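You operate a simulated robot arm through the tools that you are given. There is no shell and no other tool.

The job below is to be done with a simulated robot arm. You get a single attempt, and the scene is never put back.

## Task
Blow the board clean on the light pad at 2 bar and put it back.
Fine: leave the wrist strap plugged in; switch the air off after.
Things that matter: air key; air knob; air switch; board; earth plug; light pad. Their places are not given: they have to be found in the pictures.

The check looks at the end state, three seconds after you hand in, the way a careful person would. Anything else that was tipped, shoved, dropped, spilled or broken makes it a failure.

## Robot
A 7-joint arm with a three-finger gripper, fixed in place. Base frame: the origin is on the floor under the middle of its stand, x ahead of it, y to its left, z up; the work surface is at about z = 0.81. Lengths are in m, angles in rad, forces in N, time in s.
It reaches about 1.342 m from its shoulder. Its first joint turns from -2.897 to 2.897 rad. Payload 2.69 kg.
The tool frame sits at the grasp point between the pads (the TCP): z along the fingers, y along the line on which they close. The tips reach 0.03 m beyond it. The gripper opens to 0.128 m; its body begins 0.117 m behind the TCP.
Orientation is that of the tool frame in the base frame, as a unit quaternion [x, y, z, w]. With the fingers straight down and closing along the base's y, the tool's x points along the base's -x, its y along +y and its z along -z.

## Interface
- The arm moves only by the tool step_arm. Its argument "motion" is a list of rows, each a list of 3 entries, a list of its own where there are three numbers: the turn, a rotation vector about the tool's x, y, z in units of 8 degrees (1.0 is 8 degrees), then the shift along the tool's x, y, z in units of 30 mm (1.0 is 30 mm), then the gripper command, from -1 (fully open) to 1 (shut), values between in proportion. In form: [[[rx, ry, rz], [x, y, z], gripper], ...]. A call has 1 to 20 rows; each row shifts and turns the commanded pose from where the row before left it, along the tool's axes as they then stand. A call with a number of a shift or a turn outside -1 to 1 is refused whole. Each row takes 0.2 s and may step no farther than 0.05 m and 0.15 rad from the row before; otherwise, or with a gripper value out of range, the whole call is refused. Where a pose cannot be reached the arm comes as near as it can. A force on the tool above 70 N (or 10 N above the force at the start of the call, whichever is more), or a blocked arm, ends the call early, and 0.2 s more pass. The fingers move at their own pace (about 0.127 m/s each) and stop on an object; they squeeze with about 43 N. The grip force told is the motor's: it shows also when the fingers shut on nothing. Time passes only in rows, and 0.2 s behind the last, so rows that do not move let the fingers close. The reply holds the time, the measured pose of the TCP, the force on the tool along the base axes, the opening and the grip force, in the units named above and with some noise, with the torque about the TCP (base axes, N m) and any sound that the robot's microphone picked up, and new pictures: "show" is both (left out), scene, wrist or none.
- Cameras (640 x 400 px; columns grow to the right, rows downward): "scene" is fixed at [0.2218, 0.5012, 1.5811]; the picture's right is [-0.62, -0.79, 0.00], its down [-0.62, 0.49, -0.61] and it looks along [0.48, -0.38, -0.79] (base axes); focal length 298 px, centre (320, 200). "wrist" rides on the gripper at [0.058, 0.054, -0.131] in the tool frame; the picture's right is [-0.68, 0.74, 0.00], its down [-0.62, -0.57, -0.55] and it looks along [-0.40, -0.37, 0.84] (tool axes); focal length 234 px, centre (320, 200).
- raise_lower(by): moves the trunk up (or, below 0, down) by that many m; the arm rides with it, the base frame stays. It gives what a move gives, with no picture.
- pixel_to_xyz(camera, pixels): for up to 12 pixels [column, row] of the newest picture of that camera ("zoom" is the newest enlarged one), the place [x, y, z] in the base frame of the surface seen there, good to about 0.002 m. The clock stands still meanwhile.
- close_up(camera, box): a new picture of the part [left, top, right, bottom] of that camera's present view, enlarged. The clock stands still meanwhile.
- job_done(): hands the job in; it is judged then, once.

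Open the gripper and draw the arm clear of the work before you hand the job in, unless the task says otherwise.

The tools are called after "Emit:" by a JSON object that holds its "name" and its "arguments". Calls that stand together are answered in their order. step_arm: Moves the arm, as the interface text tells. Its arguments: {"type":"object","properties":{"motion":{"type":"array","items":{"type":"array"}},"show":{"type":"string","enum":["both","scene","wrist","none"]}},"required":["motion"]} The other tools are called the same way: raise_lower (by) moves the trunk up or down; pixel_to_xyz (camera, pixels) gives the place of the surface under pixels of a picture; close_up (camera, box) takes an enlarged picture of a part of a camera's view; job_done () hands the job in.

At the start:

```text
time_s: 0.0
tcp_pos: [0.6087, -0.0834, 1.1721]
tcp_rot: [0.0, 1.0, 0.0, -0.001]
force: [-0.2, -0.3, 0.0]
wrist_torque: [0.03, 0.01, -0.04]
opening: 0.1282
grasp_force: 0.2
trunk travel left (down, up): [-0.15, 0.2]
```

scene: 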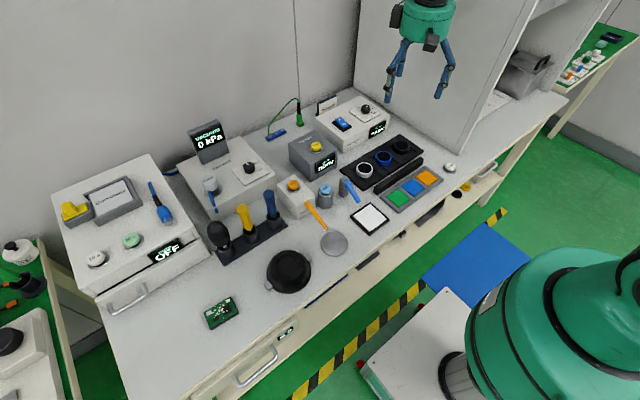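
wrist: 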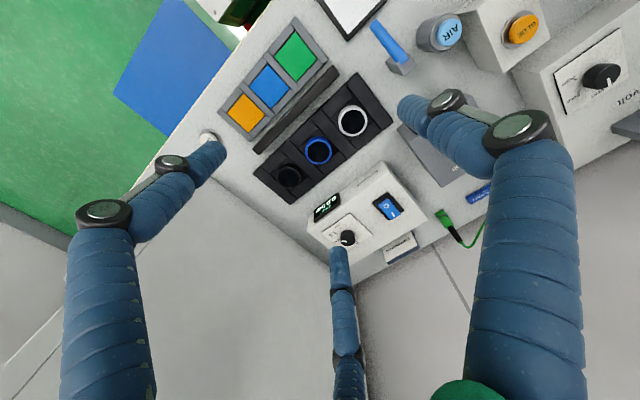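

I'll begin by looking closely at the scene: the bench seems to hold a board near (222,313), a light pad at (370,217), an air key near (325,195), and a box with knob and switch near (355,120).

Emit:
{"name": "close_up", "arguments": {"camera": "scene", "box": [300, 80, 460, 180]}}

Emit:
{"name": "close_up", "arguments": {"camera": "scene", "box": [260, 160, 420, 260]}}

Emit:
{"name": "close_up", "arguments": {"camera": "scene", "box": [170, 260, 330, 360]}}

Emit:
{"name": "close_up", "arguments": {"camera": "scene", "box": [180, 100, 340, 200]}}

Emit:
{"name": "close_up", "arguments": {"camera": "scene", "box": [40, 160, 200, 260]}}

```text
4.00 times, centred on (380, 130) of scene
```

zoom: 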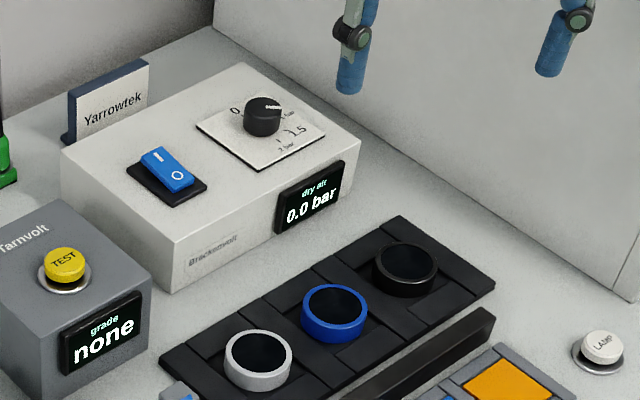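

```text
4.00 times, centred on (340, 210) of scene
```

zoom: 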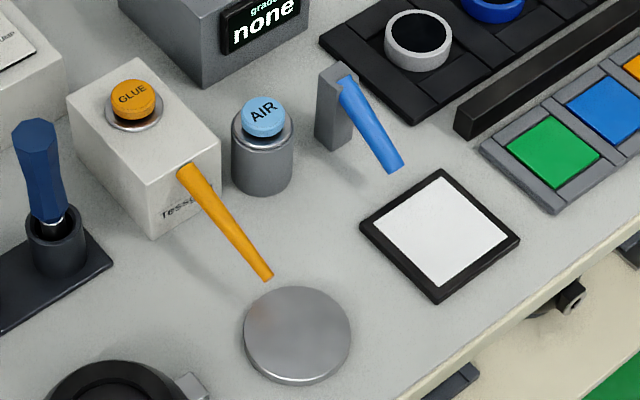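

```text
4.00 times, centred on (250, 310) of scene
```

zoom: 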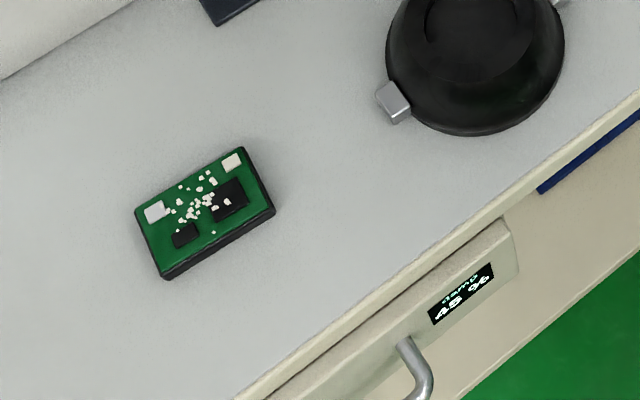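

```text
4.00 times, centred on (260, 150) of scene
```

zoom: 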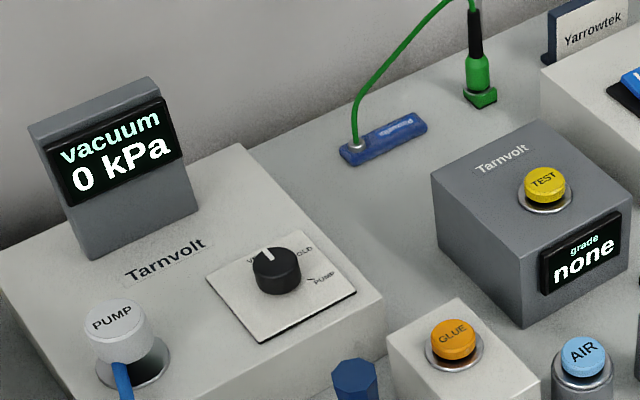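

```text
4.00 times, centred on (120, 210) of scene
```

zoom: 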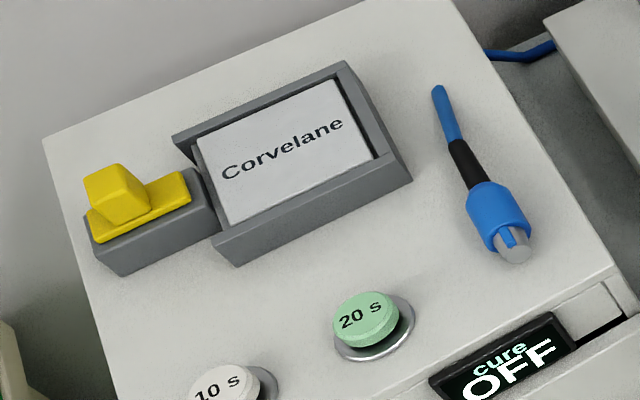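

The dry-air box at (355,120) carries a knob with scale and an I/O rocker, the AIR key is at (326,190) and the light pad at (370,217). I'll zoom more on the knob scale and fix coordinates.

Emit:
{"name": "close_up", "arguments": {"camera": "scene", "box": [345, 95, 393, 125]}}

Emit:
{"name": "close_up", "arguments": {"camera": "wrist", "box": [304, 180, 432, 260]}}

Emit:
{"name": "pixel_to_xyz", "arguments": {"camera": "scene", "pixels": [[366, 107], [342, 125], [326, 188], [370, 217], [222, 312], [351, 213], [370, 203], [389, 219], [369, 234], [300, 120], [360, 187], [345, 183]]}}

Emit:
{"name": "pixel_to_xyz", "arguments": {"camera": "scene", "pixels": [[205, 313], [230, 298], [237, 312], [213, 327], [222, 318], [211, 330], [238, 314], [290, 270], [335, 243], [245, 290], [200, 335], [240, 335]]}}

```text
13.33 times, centred on (369, 110) of scene
```

zoom: 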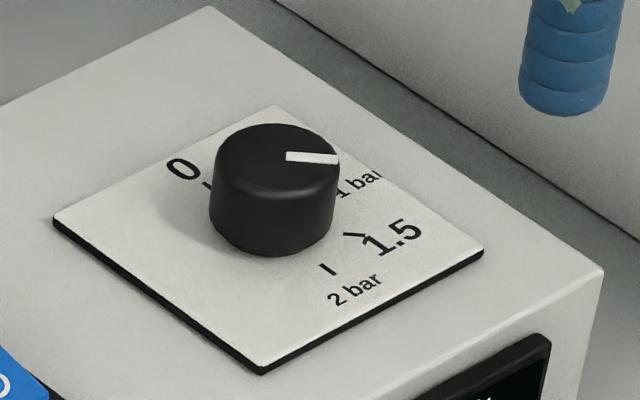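

```text
5.00 times, centred on (368, 220) of wrist
```

zoom: 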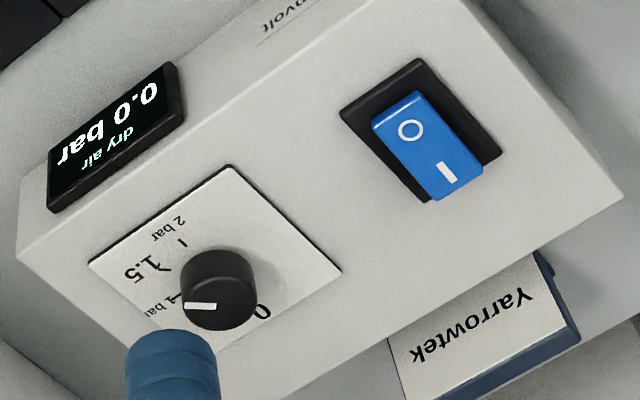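

```text
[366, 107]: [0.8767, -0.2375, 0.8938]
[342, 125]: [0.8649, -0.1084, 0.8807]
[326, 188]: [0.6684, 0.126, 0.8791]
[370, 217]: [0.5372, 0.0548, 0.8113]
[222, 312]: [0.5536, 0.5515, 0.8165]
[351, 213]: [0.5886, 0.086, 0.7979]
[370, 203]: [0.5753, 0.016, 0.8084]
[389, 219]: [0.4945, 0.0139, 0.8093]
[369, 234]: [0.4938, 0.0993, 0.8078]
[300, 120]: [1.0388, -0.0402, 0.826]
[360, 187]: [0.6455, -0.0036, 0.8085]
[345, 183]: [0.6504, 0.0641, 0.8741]
```

```text
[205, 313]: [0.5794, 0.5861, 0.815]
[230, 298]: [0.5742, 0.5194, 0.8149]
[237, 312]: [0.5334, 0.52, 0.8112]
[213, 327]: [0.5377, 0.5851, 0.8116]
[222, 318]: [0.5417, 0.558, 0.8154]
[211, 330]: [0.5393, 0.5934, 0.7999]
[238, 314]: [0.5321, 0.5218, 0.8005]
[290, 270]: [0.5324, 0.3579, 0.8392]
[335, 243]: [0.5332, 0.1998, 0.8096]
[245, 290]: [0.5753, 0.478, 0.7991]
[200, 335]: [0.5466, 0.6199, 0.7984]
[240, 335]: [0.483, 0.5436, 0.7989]
```

The knob's white line points at "1 bar", with 1.5 and 2 bar marks further clockwise as seen in the zoom. I'll read the exact places of knob, ticks, rocker, key, nozzle and the wall panel.

Emit:
{"name": "close_up", "arguments": {"camera": "scene", "box": [325, 85, 405, 135]}}

Emit:
{"name": "pixel_to_xyz", "arguments": {"camera": "zoom", "pixels": [[320, 190], [310, 165], [350, 168], [300, 175], [330, 210], [298, 222], [385, 212], [365, 235], [283, 178], [135, 310], [110, 260], [170, 340]]}}

Emit:
{"name": "pixel_to_xyz", "arguments": {"camera": "scene", "pixels": [[450, 100], [420, 110], [440, 140], [386, 122], [344, 95], [316, 121], [344, 150], [390, 122], [327, 205], [326, 183], [336, 192], [360, 200]]}}

Emit:
{"name": "step_arm", "arguments": {"motion": [[[0, 0, 0], [0, 0, 0], 1], [[0, 0, 0], [0, 0, 0], 1], [[0, 0, 0], [0, 0, 0], 1], [[0, 0, 0], [0, 0, 0], 1]], "show": "both"}}

```text
8.00 times, centred on (365, 110) of scene
```

zoom: 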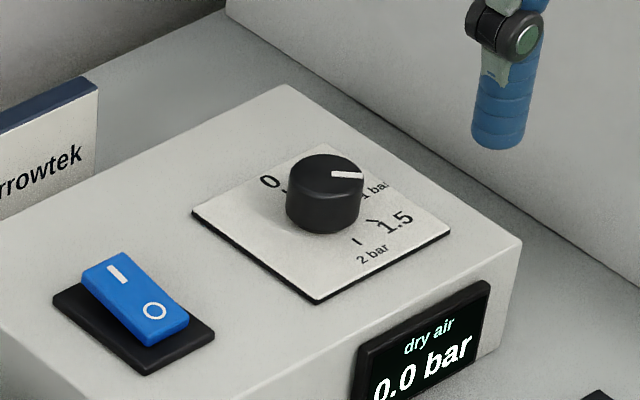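

```text
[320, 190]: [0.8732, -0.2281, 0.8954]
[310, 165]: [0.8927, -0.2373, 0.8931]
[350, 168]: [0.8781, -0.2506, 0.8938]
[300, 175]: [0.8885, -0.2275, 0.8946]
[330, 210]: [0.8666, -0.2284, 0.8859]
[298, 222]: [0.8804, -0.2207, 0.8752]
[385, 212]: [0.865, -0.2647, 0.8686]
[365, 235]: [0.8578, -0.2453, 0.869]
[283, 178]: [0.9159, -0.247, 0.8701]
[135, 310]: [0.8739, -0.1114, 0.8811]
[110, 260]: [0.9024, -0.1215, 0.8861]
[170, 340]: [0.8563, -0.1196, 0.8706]
```

```text
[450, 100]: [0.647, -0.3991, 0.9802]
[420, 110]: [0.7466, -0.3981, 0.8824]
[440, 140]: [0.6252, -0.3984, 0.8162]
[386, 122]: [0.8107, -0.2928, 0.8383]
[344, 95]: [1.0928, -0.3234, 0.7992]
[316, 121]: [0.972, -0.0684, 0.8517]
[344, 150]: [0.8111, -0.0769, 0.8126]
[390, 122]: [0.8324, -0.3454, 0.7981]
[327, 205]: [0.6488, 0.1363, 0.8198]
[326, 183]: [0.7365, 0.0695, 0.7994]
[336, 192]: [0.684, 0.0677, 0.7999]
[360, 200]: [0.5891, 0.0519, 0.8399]
```

```text
time_s: 1.0
tcp_pos: [0.6098, -0.0814, 1.1725]
tcp_rot: [0.0, 1.0, -0.001, 0.0]
force: [-0.1, 0.6, 0.7]
wrist_torque: [-0.04, 0.04, 0.02]
opening: 0.0024
grasp_force: 31.6
trunk travel left (down, up): [-0.15, 0.2]
```

scene: 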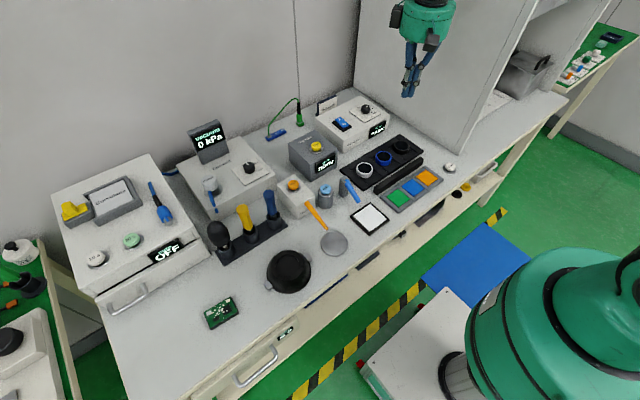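
wrist: 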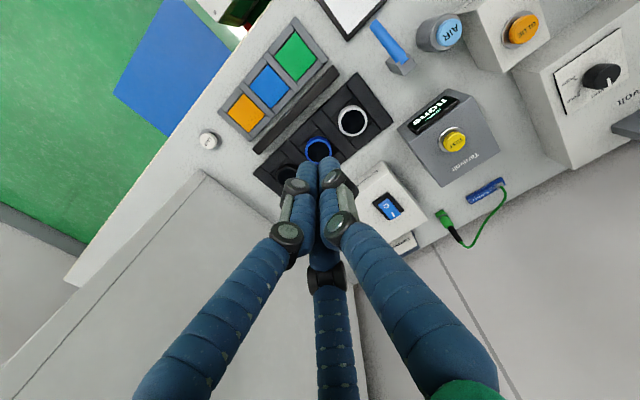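

Fingers close radially toward the tool axis (tips at about (320,170) in the wrist view). Now I'll take precise readings of the rocker, knob ticks, key and nozzle from high zooms before moving.

Emit:
{"name": "close_up", "arguments": {"camera": "scene", "box": [345, 95, 393, 125]}}

Emit:
{"name": "pixel_to_xyz", "arguments": {"camera": "zoom", "pixels": [[207, 188], [355, 234], [327, 270], [345, 195], [277, 165], [277, 140], [220, 165], [335, 165], [277, 185], [312, 158], [275, 254], [226, 226]]}}

Emit:
{"name": "close_up", "arguments": {"camera": "scene", "box": [326, 112, 358, 132]}}

Emit:
{"name": "pixel_to_xyz", "arguments": {"camera": "zoom", "pixels": [[150, 120], [240, 90], [200, 105], [280, 190], [320, 280], [400, 240], [360, 260], [200, 160], [260, 130], [100, 150], [420, 290], [310, 340]]}}

```text
13.33 times, centred on (369, 110) of scene
```

zoom: 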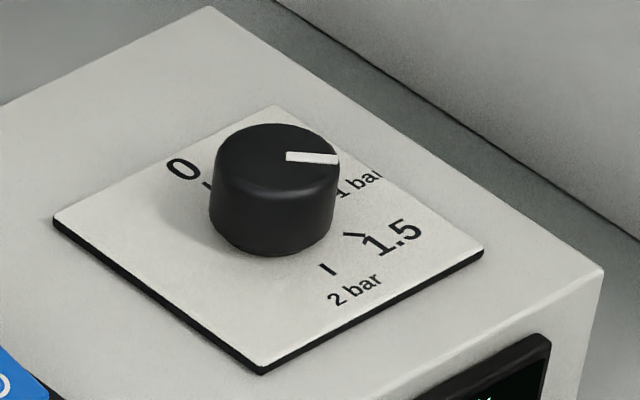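

```text
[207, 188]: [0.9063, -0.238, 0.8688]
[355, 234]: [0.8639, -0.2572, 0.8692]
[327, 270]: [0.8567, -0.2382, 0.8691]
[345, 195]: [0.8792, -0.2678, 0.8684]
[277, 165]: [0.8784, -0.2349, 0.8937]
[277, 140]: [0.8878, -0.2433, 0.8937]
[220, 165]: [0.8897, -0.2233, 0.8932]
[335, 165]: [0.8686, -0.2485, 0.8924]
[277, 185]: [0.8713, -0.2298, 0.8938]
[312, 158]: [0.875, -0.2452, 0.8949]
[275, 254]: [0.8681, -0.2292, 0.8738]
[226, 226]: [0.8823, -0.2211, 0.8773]
```

```text
16.00 times, centred on (342, 122) of scene
```

zoom: 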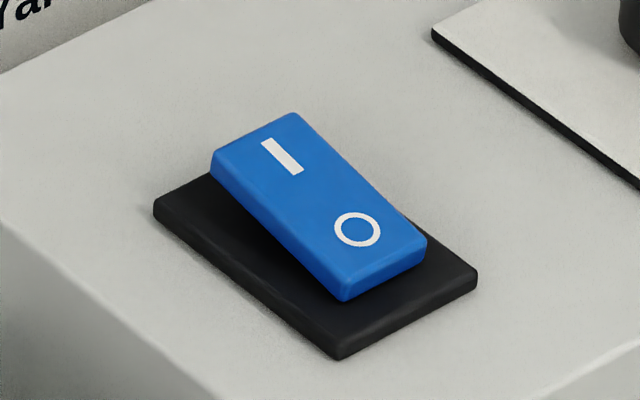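

```text
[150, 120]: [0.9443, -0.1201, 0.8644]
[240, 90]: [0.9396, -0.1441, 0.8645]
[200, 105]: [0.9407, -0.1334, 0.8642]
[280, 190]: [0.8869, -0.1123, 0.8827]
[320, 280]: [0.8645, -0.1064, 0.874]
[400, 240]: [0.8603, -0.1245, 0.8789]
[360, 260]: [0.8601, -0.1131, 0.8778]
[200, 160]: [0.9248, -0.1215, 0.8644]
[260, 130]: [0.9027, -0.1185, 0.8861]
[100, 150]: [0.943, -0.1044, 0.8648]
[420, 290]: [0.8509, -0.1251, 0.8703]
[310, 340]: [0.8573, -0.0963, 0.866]
```

The 0 tick lies at +x of the knob centre (0.880,-0.237), 2 bar at -x and 1.5 at about -135°, so the knob must be turned clockwise from above. I check the pointer direction and nearby sign height before moving to the rocker's raised "I" end (0.902,-0.117,0.886).

Emit:
{"name": "close_up", "arguments": {"camera": "scene", "box": [345, 95, 393, 125]}}

Emit:
{"name": "pixel_to_xyz", "arguments": {"camera": "zoom", "pixels": [[289, 156], [300, 157], [325, 159], [336, 160], [218, 150], [336, 150], [277, 127], [277, 195]]}}

Emit:
{"name": "pixel_to_xyz", "arguments": {"camera": "scene", "pixels": [[336, 96], [318, 102], [328, 108], [316, 146], [300, 100], [297, 110], [410, 146], [384, 157], [365, 170]]}}

```text
13.33 times, centred on (369, 110) of scene
```

zoom: 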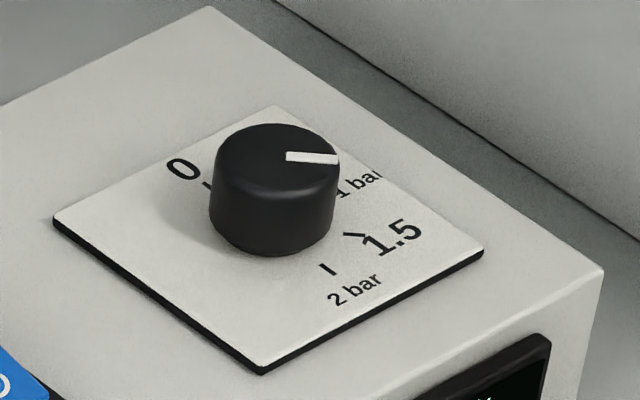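

```text
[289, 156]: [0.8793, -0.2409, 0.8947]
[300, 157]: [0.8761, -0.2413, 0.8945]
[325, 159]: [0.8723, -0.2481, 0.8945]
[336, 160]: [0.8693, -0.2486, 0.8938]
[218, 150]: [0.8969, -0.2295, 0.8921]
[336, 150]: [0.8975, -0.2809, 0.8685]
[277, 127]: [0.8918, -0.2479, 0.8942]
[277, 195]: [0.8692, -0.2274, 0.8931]
```

```text
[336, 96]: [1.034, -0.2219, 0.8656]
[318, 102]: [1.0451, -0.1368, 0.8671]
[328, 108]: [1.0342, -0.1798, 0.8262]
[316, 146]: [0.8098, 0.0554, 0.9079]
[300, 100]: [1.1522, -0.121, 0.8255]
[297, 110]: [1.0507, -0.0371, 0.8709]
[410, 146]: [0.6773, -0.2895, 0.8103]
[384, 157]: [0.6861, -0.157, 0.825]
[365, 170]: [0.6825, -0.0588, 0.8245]
```

Pointer sits around -135° (near 1.5), to be confirmed on the display once on. I move with closed fingers to hover above the rocker's "I" end.

Emit:
{"name": "step_arm", "arguments": {"motion": [[[0, 0, 0], [-0.98, -0.12, 0.5], 1], [[0, 0, 0], [-0.98, -0.12, 0.5], 1], [[0, 0, 0], [-0.98, -0.12, 0.5], 1], [[0, 0, 0], [-0.98, -0.12, 0.5], 1], [[0, 0, 0], [-0.98, -0.12, 0.5], 1], [[0, 0, 0], [-0.98, -0.12, 0.5], 1], [[0, 0, 0], [-0.98, -0.12, 0.5], 1], [[0, 0, 0], [-0.98, -0.12, 0.5], 1], [[0, 0, 0], [-0.98, -0.12, 0.5], 1], [[0, 0, 0], [-0.98, -0.12, 0.5], 1]], "show": "both"}}

```text
time_s: 3.2
tcp_pos: [0.9033, -0.121, 1.0194]
tcp_rot: [0.0, 1.0, 0.0, 0.0]
force: [-0.1, 0.2, 0.8]
wrist_torque: [-0.01, 0.0, -0.04]
opening: 0.0022
grasp_force: 31.6
trunk travel left (down, up): [-0.15, 0.2]
```

scene: 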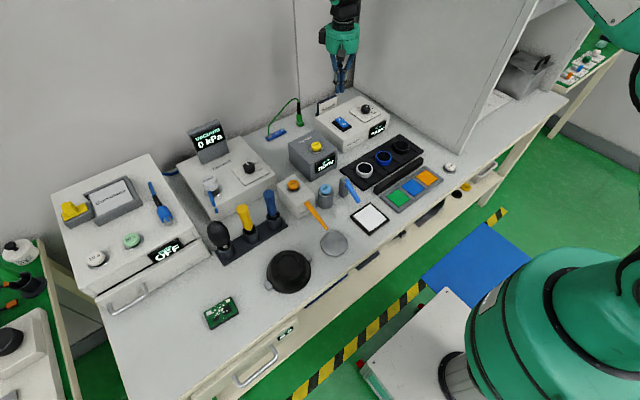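
wrist: 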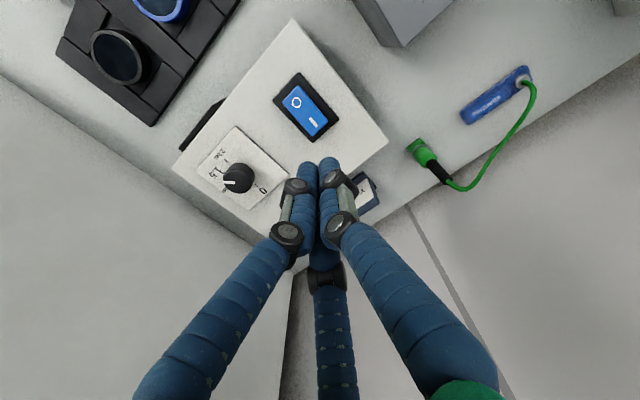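

The wrist view shows rocker at (307,107) with I at (313,121) and knob at (238,178) clearly. I zoom and read these from here.

Emit:
{"name": "close_up", "arguments": {"camera": "wrist", "box": [190, 60, 350, 160]}}

Emit:
{"name": "close_up", "arguments": {"camera": "wrist", "box": [195, 120, 291, 210]}}

Emit:
{"name": "pixel_to_xyz", "arguments": {"camera": "wrist", "pixels": [[313, 121], [296, 103], [318, 130], [326, 122], [308, 86], [274, 100], [238, 174], [238, 185], [228, 178], [248, 178], [312, 142], [340, 120]]}}

```text
4.00 times, centred on (270, 110) of wrist
```

zoom: 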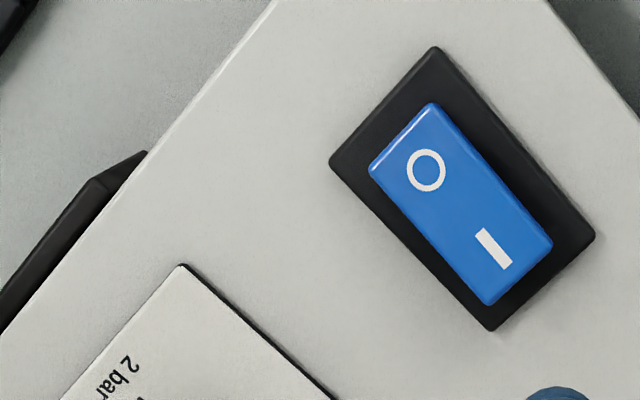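

```text
4.44 times, centred on (243, 165) of wrist
```

zoom: 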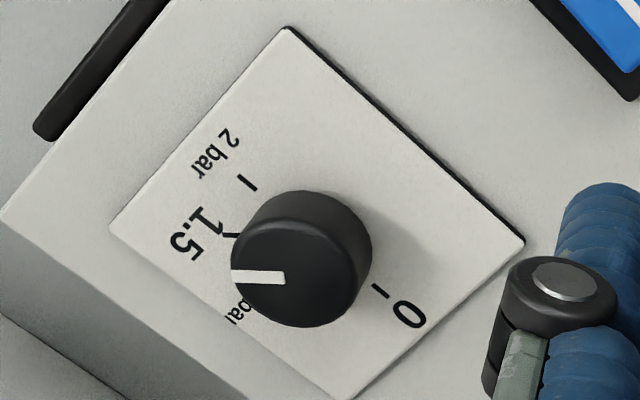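

```text
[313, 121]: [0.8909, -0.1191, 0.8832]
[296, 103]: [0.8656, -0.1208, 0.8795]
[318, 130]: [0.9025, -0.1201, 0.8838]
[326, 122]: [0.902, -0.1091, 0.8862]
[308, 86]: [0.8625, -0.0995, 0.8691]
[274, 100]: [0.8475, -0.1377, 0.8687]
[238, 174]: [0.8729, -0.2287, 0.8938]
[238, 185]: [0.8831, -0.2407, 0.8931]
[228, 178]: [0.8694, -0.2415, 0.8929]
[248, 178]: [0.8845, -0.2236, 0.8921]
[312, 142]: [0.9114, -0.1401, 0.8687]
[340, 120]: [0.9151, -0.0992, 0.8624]
```

Rocker "I" end centre is about (0.900,-0.115,0.885). I shift 6 mm in +y and descend to just above it, then press in small steps.

Emit:
{"name": "step_arm", "arguments": {"motion": [[[0, 0, 0], [0, 0.2, 1], 1], [[0, 0, 0], [0, 0, 1], 1], [[0, 0, 0], [0, 0, 0.9], 1], [[0, 0, 0], [0, 0, 0], 1]], "show": "both"}}

```text
time_s: 4.2
tcp_pos: [0.9017, -0.1123, 0.9341]
tcp_rot: [-0.001, 1.0, 0.0, 0.0]
force: [-0.1, 0.0, -0.1]
wrist_torque: [0.01, 0.03, 0.01]
opening: 0.0022
grasp_force: 31.1
trunk travel left (down, up): [-0.15, 0.2]
```

scene: 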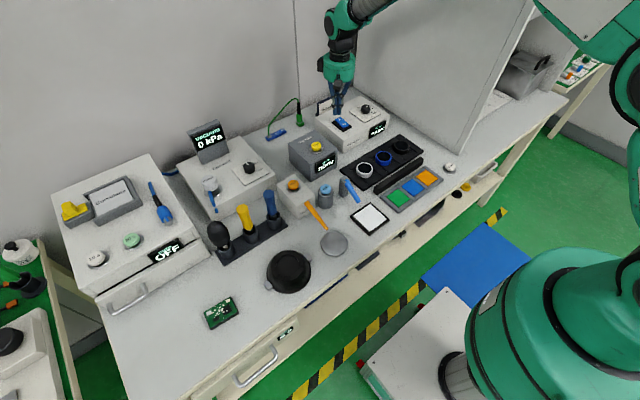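
wrist: 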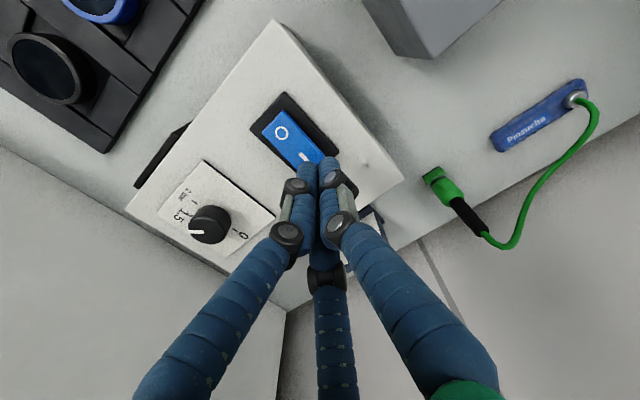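

The bundle is right over the "I" end. I press down in 3 mm steps, watching force and sound.

Emit:
{"name": "step_arm", "arguments": {"motion": [[[0, 0, 0], [0, 0, 0.2], 1], [[0, 0, 0], [0, 0, 0.2], 1], [[0, 0, 0], [0, 0, 0.1], 1], [[0, 0, 0], [0, 0, 0.1], 1], [[0, 0, 0], [0, 0, 0.1], 1], [[0, 0, 0], [0, 0, 0.1], 1]], "show": "wrist"}}

```text
time_s: 5.6
tcp_pos: [0.9049, -0.1117, 0.9123]
tcp_rot: [0.0, 1.0, 0.0, 0.0]
force: [-0.4, 0.2, 0.2]
wrist_torque: [0.01, 0.01, -0.02]
opening: 0.0058
grasp_force: 31.4
trunk travel left (down, up): [-0.15, 0.2]
```

wrist: 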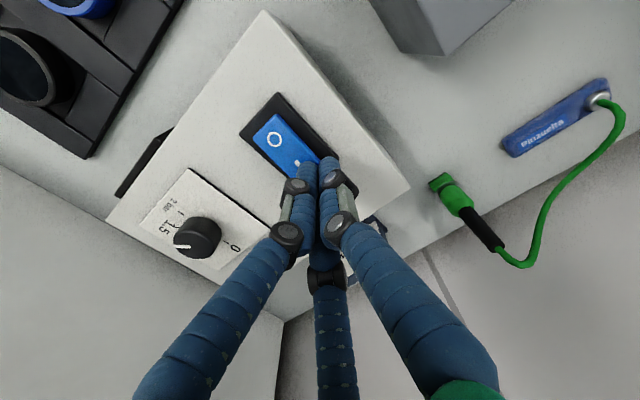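

Opening grew slightly (0.0058), so contact has likely begun. I keep pressing in small steps.

Emit:
{"name": "step_arm", "arguments": {"motion": [[[0, 0, 0], [0, 0, 0.1], 1], [[0, 0, 0], [0, 0, 0.1], 1], [[0, 0, 0], [0, 0, 0.1], 1]], "show": "both"}}

```text
time_s: 6.4
tcp_pos: [0.9047, -0.1125, 0.9079]
tcp_rot: [0.0, 1.0, -0.002, 0.004]
force: [-4.8, -5.2, 32.9]
wrist_torque: [-0.26, 0.6, 0.08]
opening: 0.002
grasp_force: 31.4
trunk travel left (down, up): [-0.15, 0.2]
heard: click
```

scene: 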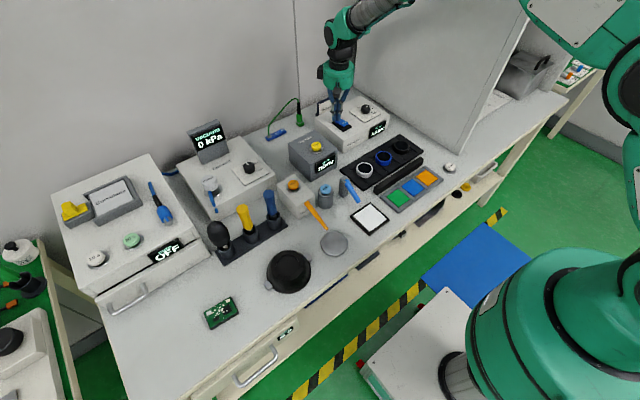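
wrist: 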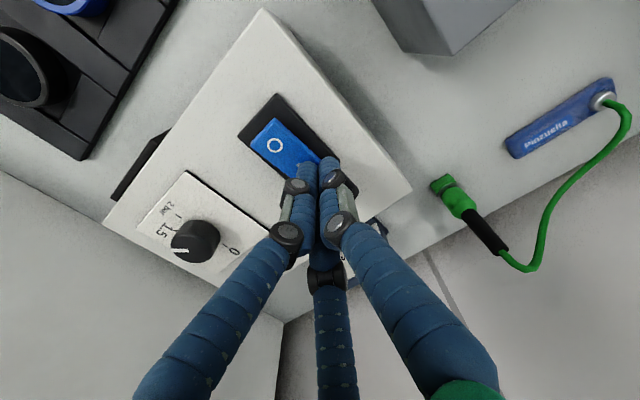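

A click was heard and 33 N felt, so the rocker should be flipped. I back off upward and check the display.

Emit:
{"name": "step_arm", "arguments": {"motion": [[[0, 0, 0], [0, 0, -0.5], 1], [[0, 0, 0], [0, 0, -1], 1], [[0, 0, 0], [0, 0, -1], 1], [[0, 0, 0], [0, 0, 0], 1]], "show": "both"}}

Emit:
{"name": "close_up", "arguments": {"camera": "scene", "box": [325, 85, 405, 145]}}

Emit:
{"name": "close_up", "arguments": {"camera": "wrist", "box": [130, 70, 370, 250]}}

```text
time_s: 7.4
tcp_pos: [0.903, -0.1131, 0.976]
tcp_rot: [0.0, 1.0, 0.0, 0.0]
force: [1.0, -0.6, -0.2]
wrist_torque: [-0.01, -0.05, 0.01]
opening: 0.0022
grasp_force: 31.8
trunk travel left (down, up): [-0.15, 0.2]
```

scene: 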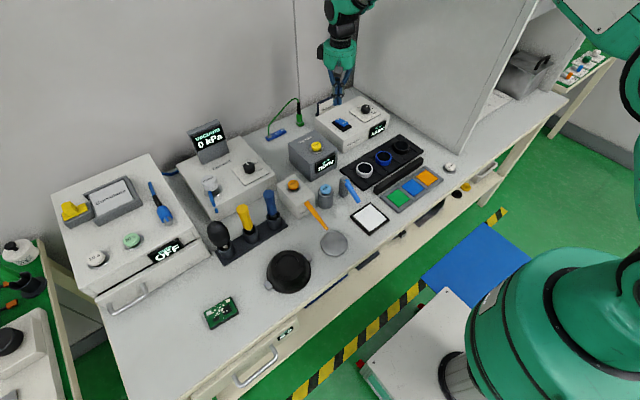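
wrist: 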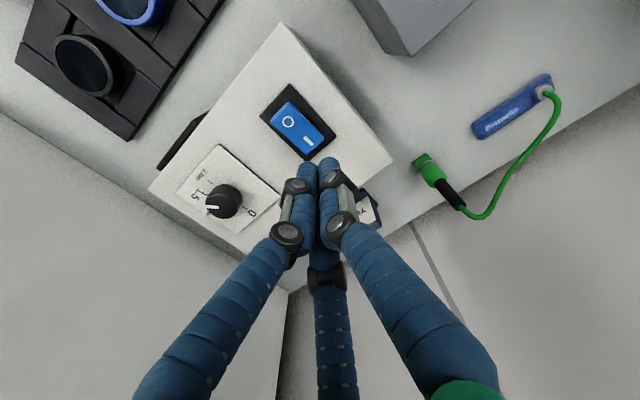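

```text
6.67 times, centred on (365, 115) of scene
```

zoom: 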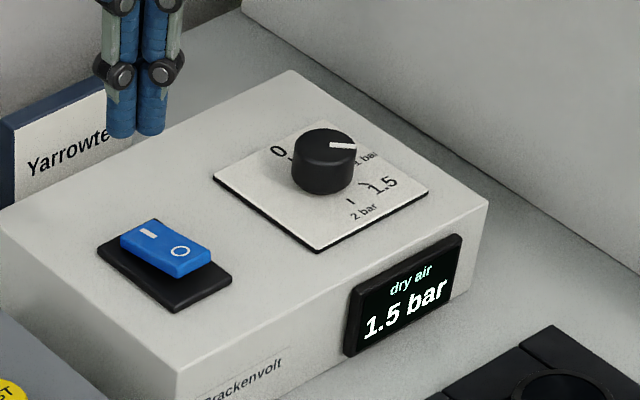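

```text
2.22 times, centred on (250, 160) of wrist
```

zoom: 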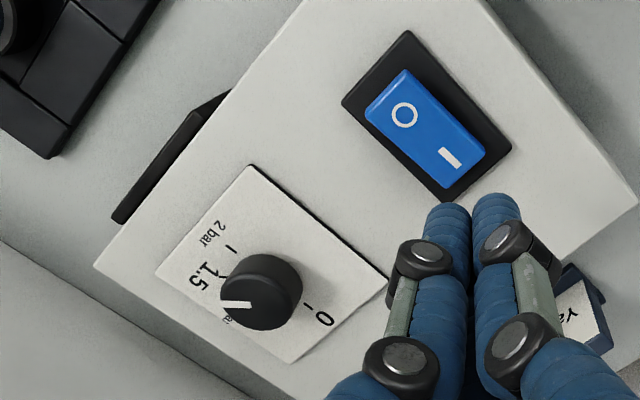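

The display now reads 1.5 bar, so the knob needs 45° clockwise (from above) to reach 2 bar. I move over the knob at (0.880,-0.237) and open the fingers.

Emit:
{"name": "step_arm", "arguments": {"motion": [[[0, 0, 0], [0.15, -0.83, 0], 0.5], [[0, 0, 0], [0.15, -0.83, 0], -0.4], [[0, 0, 0], [0.15, -0.83, 0], -0.4], [[0, 0, 0], [0.15, -0.83, 0], -0.4], [[0, 0, 0], [0.17, -0.83, 0], -0.4], [[0, 0, 0], [0, 0, 0], -0.4]], "show": "both"}}

Emit:
{"name": "close_up", "arguments": {"camera": "scene", "box": [325, 65, 405, 115]}}

```text
time_s: 8.8
tcp_pos: [0.8811, -0.2365, 0.9761]
tcp_rot: [0.0, 1.0, 0.001, 0.0]
force: [0.0, 0.0, -0.3]
wrist_torque: [0.04, -0.01, -0.01]
opening: 0.0897
grasp_force: 0.1
trunk travel left (down, up): [-0.15, 0.2]
```

scene: 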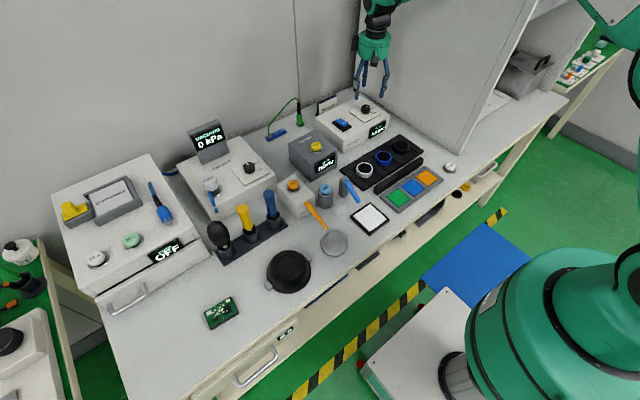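
wrist: 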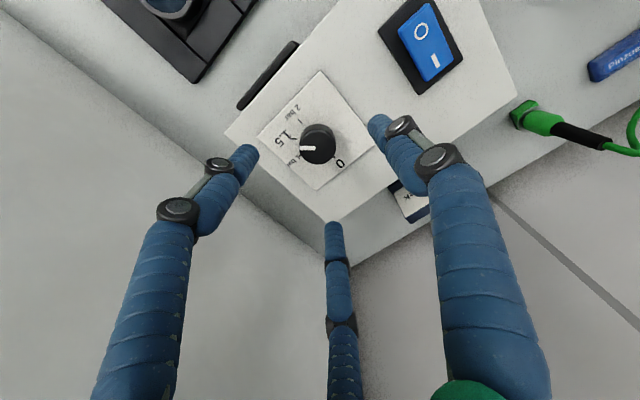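

```text
8.00 times, centred on (365, 90) of scene
```

zoom: 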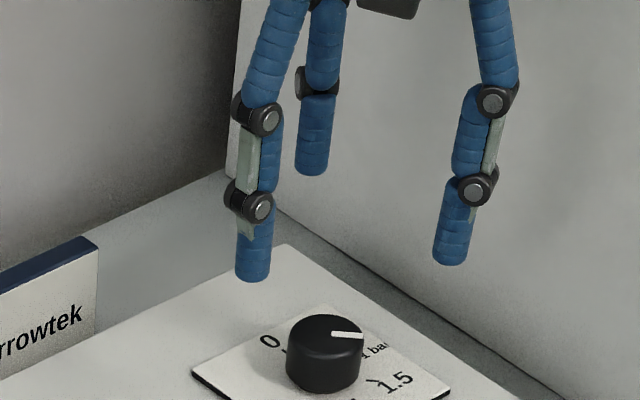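

Opening is 0.09 and the fingers surround the knob from above. I check centring with a zoom before lowering.

Emit:
{"name": "close_up", "arguments": {"camera": "wrist", "box": [256, 100, 384, 180]}}

Emit:
{"name": "pixel_to_xyz", "arguments": {"camera": "zoom", "pixels": [[310, 240], [230, 240], [390, 240], [310, 300], [310, 200], [270, 210], [350, 280], [255, 270], [220, 230]]}}

```text
5.00 times, centred on (320, 140) of wrist
```

zoom: 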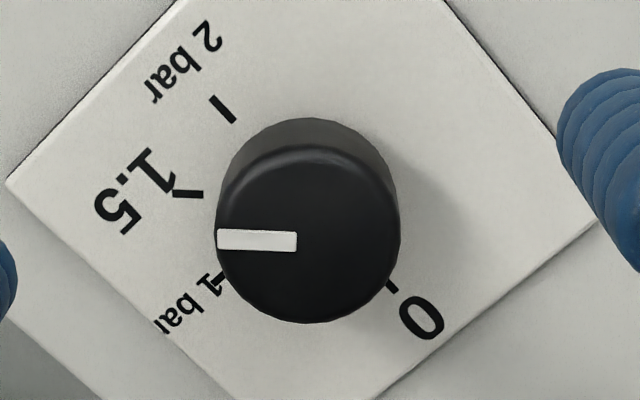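

```text
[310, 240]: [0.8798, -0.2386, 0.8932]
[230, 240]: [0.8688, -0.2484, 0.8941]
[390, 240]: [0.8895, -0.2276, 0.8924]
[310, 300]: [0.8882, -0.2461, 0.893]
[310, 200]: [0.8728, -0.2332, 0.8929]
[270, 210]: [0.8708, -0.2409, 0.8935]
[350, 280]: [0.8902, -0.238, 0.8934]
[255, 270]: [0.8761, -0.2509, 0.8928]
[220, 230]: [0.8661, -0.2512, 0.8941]
```

Knob top centre reads about (0.879,-0.238); TCP is within 2 mm. I lower so the tips reach z≈0.878 and close on the knob.

Emit:
{"name": "step_arm", "arguments": {"motion": [[[0, 0, 0], [0.05, -0.03, 0.8], -0.4], [[0, 0, 0], [0, 0, 0.8], -0.4], [[0, 0, 0], [0, 0, 0.65], -0.4], [[0, 0, 0], [0, 0, 0], -0.4], [[0, 0, 0], [0, 0, 0], 0.3], [[0, 0, 0], [0, 0, 0], 0.6], [[0, 0, 0], [0, 0, 0], 1], [[0, 0, 0], [0, 0, 0], 1]], "show": "both"}}

Emit:
{"name": "close_up", "arguments": {"camera": "scene", "box": [325, 85, 405, 145]}}

```text
time_s: 10.6
tcp_pos: [0.8797, -0.2393, 0.911]
tcp_rot: [0.0, 1.0, 0.0, 0.0]
force: [-15.8, -31.8, -0.7]
wrist_torque: [-1.39, 0.56, 0.0]
opening: 0.0352
grasp_force: 45.2
trunk travel left (down, up): [-0.15, 0.2]
```

scene: 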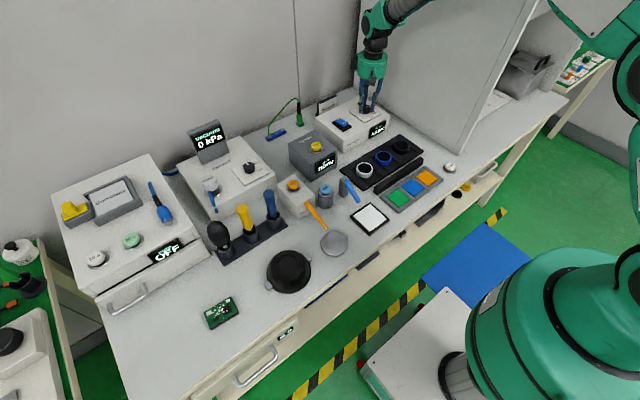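
wrist: 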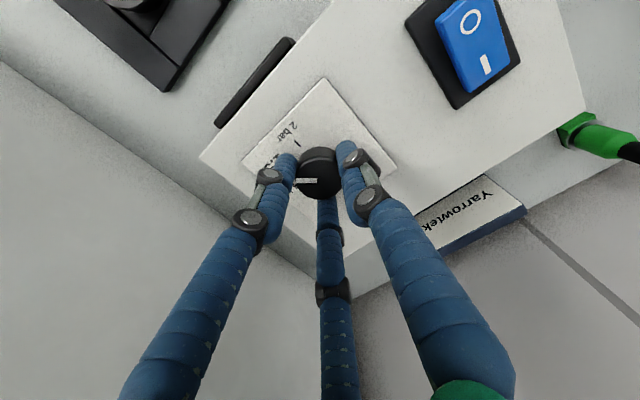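

```text
6.67 times, centred on (365, 115) of scene
```

zoom: 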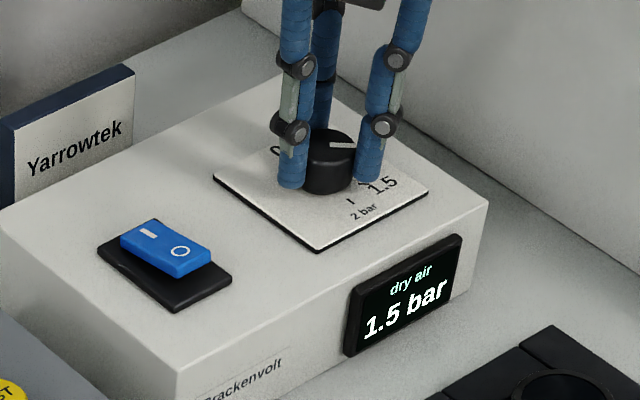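

Grip is firm at 0.035 opening, but there is a sideways force (-16,-32) N, so the knob centre lies a bit toward -x,-y. I shift about 1–2 mm that way to relieve it.

Emit:
{"name": "step_arm", "arguments": {"motion": [[[0, 0, 0], [0.03, -0.06, 0], 1], [[0, 0, 0], [0, 0, 0], 1]], "show": "none"}}

```text
time_s: 11.2
tcp_pos: [0.8797, -0.2401, 0.9105]
tcp_rot: [0.0, 1.0, 0.0, 0.0]
force: [-11.2, -24.3, -0.4]
wrist_torque: [-0.73, 0.38, -0.01]
opening: 0.0345
grasp_force: 45.1
trunk travel left (down, up): [-0.15, 0.2]
```

The sideways force dropped to (-11,-24) N; I shift the same way a little more.

Emit:
{"name": "step_arm", "arguments": {"motion": [[[0, 0, 0], [0.04, -0.1, 0], 1], [[0, 0, 0], [0, 0, 0], 1]], "show": "none"}}

```text
time_s: 11.8
tcp_pos: [0.8796, -0.2393, 0.9095]
tcp_rot: [0.0, 1.0, 0.0, 0.001]
force: [12.0, 4.0, -3.7]
wrist_torque: [0.4, -0.74, -0.01]
opening: 0.0349
grasp_force: 44.7
trunk travel left (down, up): [-0.15, 0.2]
```

Forces are now small. I turn the gripper +45° about tool z (clockwise from above) to bring the pointer to 2 bar.

Emit:
{"name": "step_arm", "arguments": {"motion": [[[0, 0, 0.9], [0, 0, 0], 1], [[0, 0, 0.9], [0, 0, 0], 1], [[0, 0, 0.9], [0, 0, 0], 1], [[0, 0, 0.9], [0, 0, 0], 1], [[0, 0, 0.9], [0, 0, 0], 1], [[0, 0, 0.9], [0, 0, 0], 1], [[0, 0, 0.22], [0, 0, 0], 1], [[0, 0, 0], [0, 0, 0], 1]], "show": "both"}}

Emit:
{"name": "close_up", "arguments": {"camera": "scene", "box": [325, 85, 405, 145]}}

```text
time_s: 13.6
tcp_pos: [0.8806, -0.2401, 0.9102]
tcp_rot: [0.382, 0.924, -0.001, 0.0]
force: [33.6, 45.1, 7.1]
wrist_torque: [1.79, -0.77, 0.01]
opening: 0.0348
grasp_force: 45.1
trunk travel left (down, up): [-0.15, 0.2]
```

scene: 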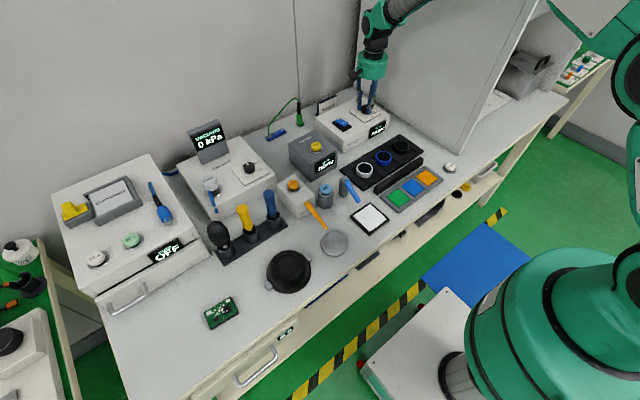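
wrist: 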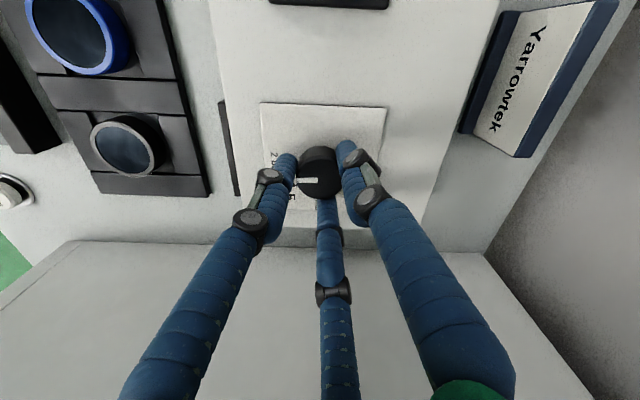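

```text
6.67 times, centred on (365, 115) of scene
```

zoom: 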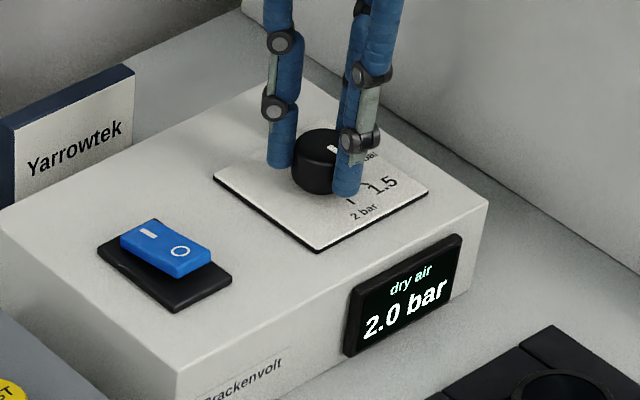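

Display reads 2.0 bar. I open the fingers and rise straight up.

Emit:
{"name": "step_arm", "arguments": {"motion": [[[0, 0, 0], [0, 0, 0], 0.2], [[0, 0, 0], [0, 0, 0], -0.4], [[0, 0, 0], [0, 0, 0], -0.4], [[0, 0, 0], [0, 0, -0.7], -0.4], [[0, 0, 0], [0, 0, -1], -0.4], [[0, 0, 0], [0, 0, -1], -0.4], [[0, 0, 0], [0, 0, 0], -0.4]], "show": "both"}}

Emit:
{"name": "close_up", "arguments": {"camera": "scene", "box": [325, 85, 405, 145]}}

```text
time_s: 15.2
tcp_pos: [0.8766, -0.2435, 0.9912]
tcp_rot: [0.382, 0.924, 0.0, 0.0]
force: [-0.2, -1.1, 0.1]
wrist_torque: [-0.01, -0.03, 0.01]
opening: 0.0897
grasp_force: 0.0
trunk travel left (down, up): [-0.15, 0.2]
```

scene: 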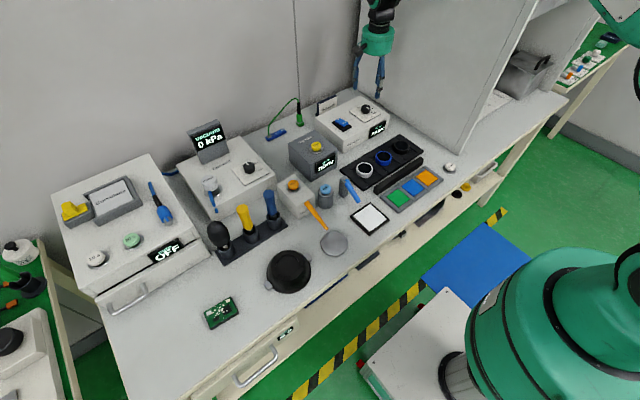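
wrist: 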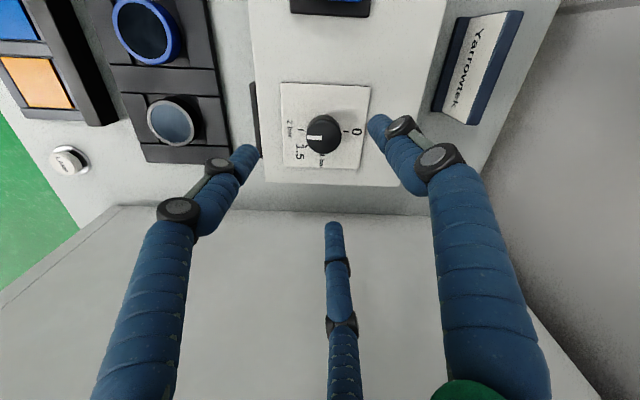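

```text
6.67 times, centred on (365, 115) of scene
```

zoom: 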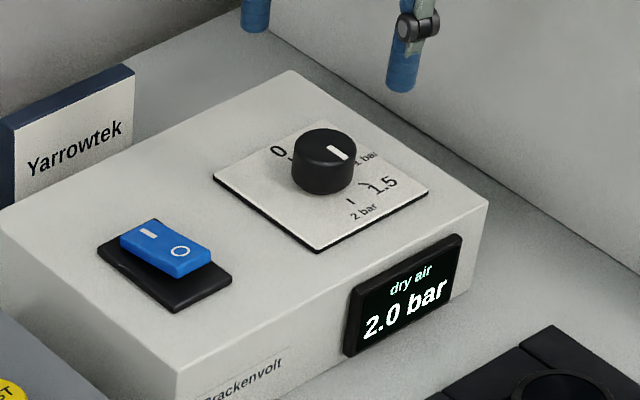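

Display holds 2.0 bar after release. I zoom in on the pointer from the wrist to confirm it lines up with the 2 bar tick.

Emit:
{"name": "close_up", "arguments": {"camera": "wrist", "box": [272, 78, 380, 174]}}

Emit:
{"name": "close_up", "arguments": {"camera": "scene", "box": [290, 170, 402, 240]}}

Emit:
{"name": "pixel_to_xyz", "arguments": {"camera": "zoom", "pixels": [[205, 100], [180, 115], [230, 115], [205, 85], [315, 95], [395, 165], [405, 180], [350, 130], [340, 100], [450, 270], [380, 260], [530, 270]]}}

```text
4.17 times, centred on (326, 126) of wrist
```

zoom: 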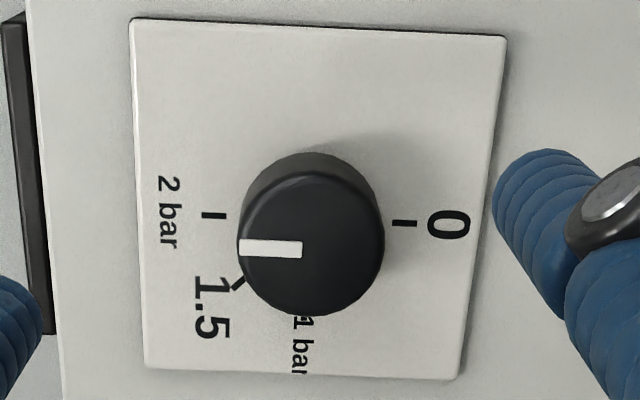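

```text
5.71 times, centred on (346, 205) of scene
```

zoom: 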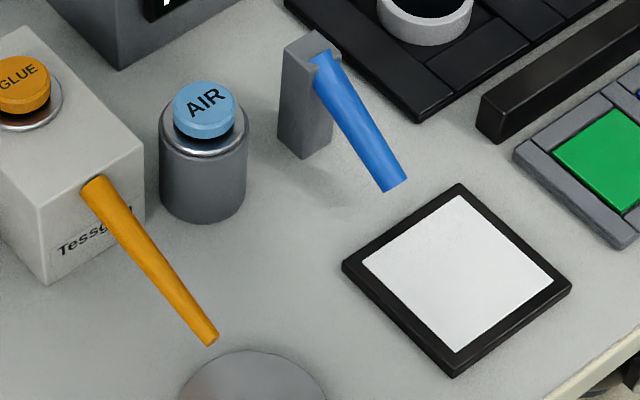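

```text
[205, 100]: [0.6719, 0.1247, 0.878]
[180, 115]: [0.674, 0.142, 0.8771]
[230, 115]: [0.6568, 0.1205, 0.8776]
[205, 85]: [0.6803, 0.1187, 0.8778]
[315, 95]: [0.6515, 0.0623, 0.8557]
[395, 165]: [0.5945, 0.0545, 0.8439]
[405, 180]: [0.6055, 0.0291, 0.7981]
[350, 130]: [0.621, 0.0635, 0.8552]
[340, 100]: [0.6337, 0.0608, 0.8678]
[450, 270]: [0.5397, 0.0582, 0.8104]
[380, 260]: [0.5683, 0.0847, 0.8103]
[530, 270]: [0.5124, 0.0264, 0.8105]
```

Pointer is aligned with the 2 bar tick. Before sweeping toward the board I check heights of the tall items (vacuum display (208,130), handles (240,210), (270,195), nozzle).

Emit:
{"name": "pixel_to_xyz", "arguments": {"camera": "scene", "pixels": [[205, 124], [240, 208], [268, 192], [215, 228], [316, 146], [290, 255], [70, 205], [110, 195], [150, 185], [293, 183], [210, 180], [250, 168]]}}

Emit:
{"name": "step_arm", "arguments": {"motion": [[[0, 0, -0.9375], [0, 0, -1], -0.4], [[0, 0, -0.9375], [0, 0, -1], -0.4], [[0, 0, -0.9375], [0, 0, -1], -0.4], [[0, 0, -0.9375], [0, 0, -1], -0.4], [[0, 0, -0.9375], [0, 0, -1], -0.4], [[0, 0, -0.9375], [0, 0, -0.3], -0.4], [[0, 0, 0], [0, 0, 0], -0.4]], "show": "none"}}

```text
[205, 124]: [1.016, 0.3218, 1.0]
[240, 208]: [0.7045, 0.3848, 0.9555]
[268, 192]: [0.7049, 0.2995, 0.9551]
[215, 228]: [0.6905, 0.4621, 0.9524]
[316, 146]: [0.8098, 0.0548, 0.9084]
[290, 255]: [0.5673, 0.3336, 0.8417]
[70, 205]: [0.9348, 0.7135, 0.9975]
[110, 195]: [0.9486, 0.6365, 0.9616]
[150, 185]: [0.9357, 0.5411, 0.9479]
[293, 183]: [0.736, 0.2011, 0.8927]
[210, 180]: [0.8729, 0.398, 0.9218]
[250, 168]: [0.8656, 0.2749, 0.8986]
```

```text
time_s: 16.8
tcp_pos: [0.8777, -0.243, 1.1507]
tcp_rot: [-0.001, 1.0, 0.0, 0.0]
force: [-1.0, 0.1, -0.9]
wrist_torque: [0.05, -0.01, 0.0]
opening: 0.0895
grasp_force: 0.2
trunk travel left (down, up): [-0.15, 0.2]
```

All tall items are under z≈1.0, and the TCP is at 1.15. I sweep over toward the board at (0.555,0.553).

Emit:
{"name": "step_arm", "arguments": {"motion": [[[0, 0, 0], [0.385, 0.95, 0], -0.4], [[0, 0, 0], [0.385, 0.95, 0], -0.4], [[0, 0, 0], [0.385, 0.95, 0], -0.4], [[0, 0, 0], [0.385, 0.95, 0], -0.4], [[0, 0, 0], [0.385, 0.95, 0], -0.4], [[0, 0, 0], [0.385, 0.95, 0], -0.4], [[0, 0, 0], [0.385, 0.95, 0], -0.4], [[0, 0, 0], [0.385, 0.95, 0], -0.4], [[0, 0, 0], [0.385, 0.95, 0], -0.4], [[0, 0, 0], [0.385, 0.95, 0], -0.4], [[0, 0, 0], [0.385, 0.95, 0], -0.4], [[0, 0, 0], [0.385, 0.95, 0], -0.4], [[0, 0, 0], [0.385, 0.95, 0], -0.4], [[0, 0, 0], [0.385, 0.95, 0], -0.4], [[0, 0, 0], [0.385, 0.95, 0], -0.4], [[0, 0, 0], [0.385, 0.95, 0], -0.4], [[0, 0, 0], [0.385, 0.95, 0], -0.4], [[0, 0, 0], [0.385, 0.95, 0], -0.4], [[0, 0, 0], [0.385, 0.95, 0], -0.4], [[0, 0, 0], [0.385, 0.95, 0], -0.4]], "show": "scene"}}

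Emit:
{"name": "step_arm", "arguments": {"motion": [[[0, 0, 0], [0.385, 0.94, 0], -0.4], [[0, 0, 0], [0.385, 0.94, 0], -0.4], [[0, 0, 0], [0.385, 0.94, 0], -0.4], [[0, 0, 0], [0.385, 0.94, 0], -0.4], [[0, 0, 0], [0.385, 0.94, 0], -0.4], [[0, 0, 0], [0.385, 0.94, 0], -0.4], [[0, 0, 0], [0.385, 0.94, 0], -0.4], [[0, 0, 0], [0.385, 0.94, 0], -0.4], [[0, 0, 0], [0, 0, 0], -0.4]], "show": "both"}}

```text
time_s: 21.0
tcp_pos: [0.6449, 0.3284, 1.148]
tcp_rot: [-0.001, 1.0, 0.0, 0.0]
force: [0.8, -0.2, -0.3]
wrist_torque: [0.0, 0.0, -0.03]
opening: 0.0896
grasp_force: 0.1
trunk travel left (down, up): [-0.15, 0.2]
```

scene: 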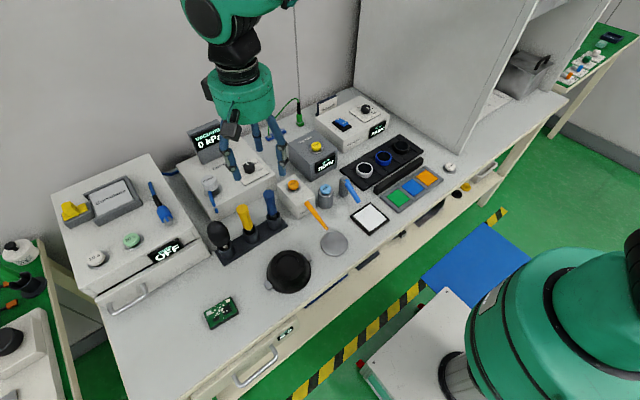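

```text
time_s: 23.0
tcp_pos: [0.5526, 0.5517, 1.1515]
tcp_rot: [0.0, 1.0, 0.0, 0.0]
force: [-0.4, 0.1, -0.3]
wrist_torque: [-0.03, -0.05, 0.02]
opening: 0.0896
grasp_force: 0.0
trunk travel left (down, up): [-0.15, 0.2]
```

scene: 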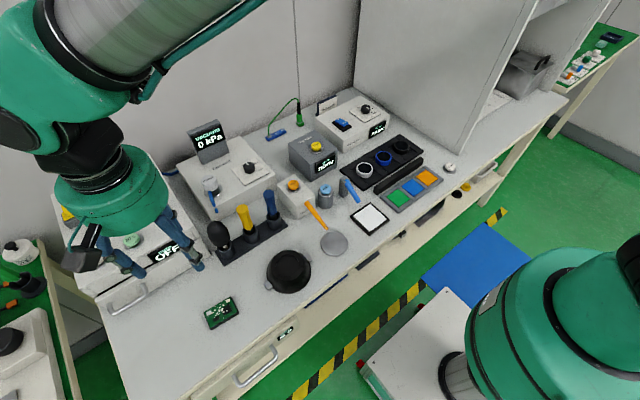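
wrist: 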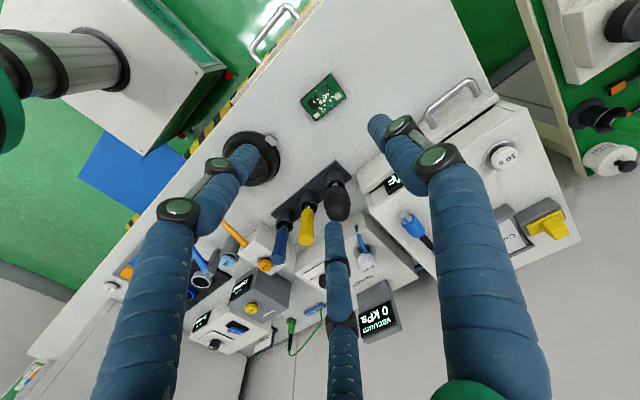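

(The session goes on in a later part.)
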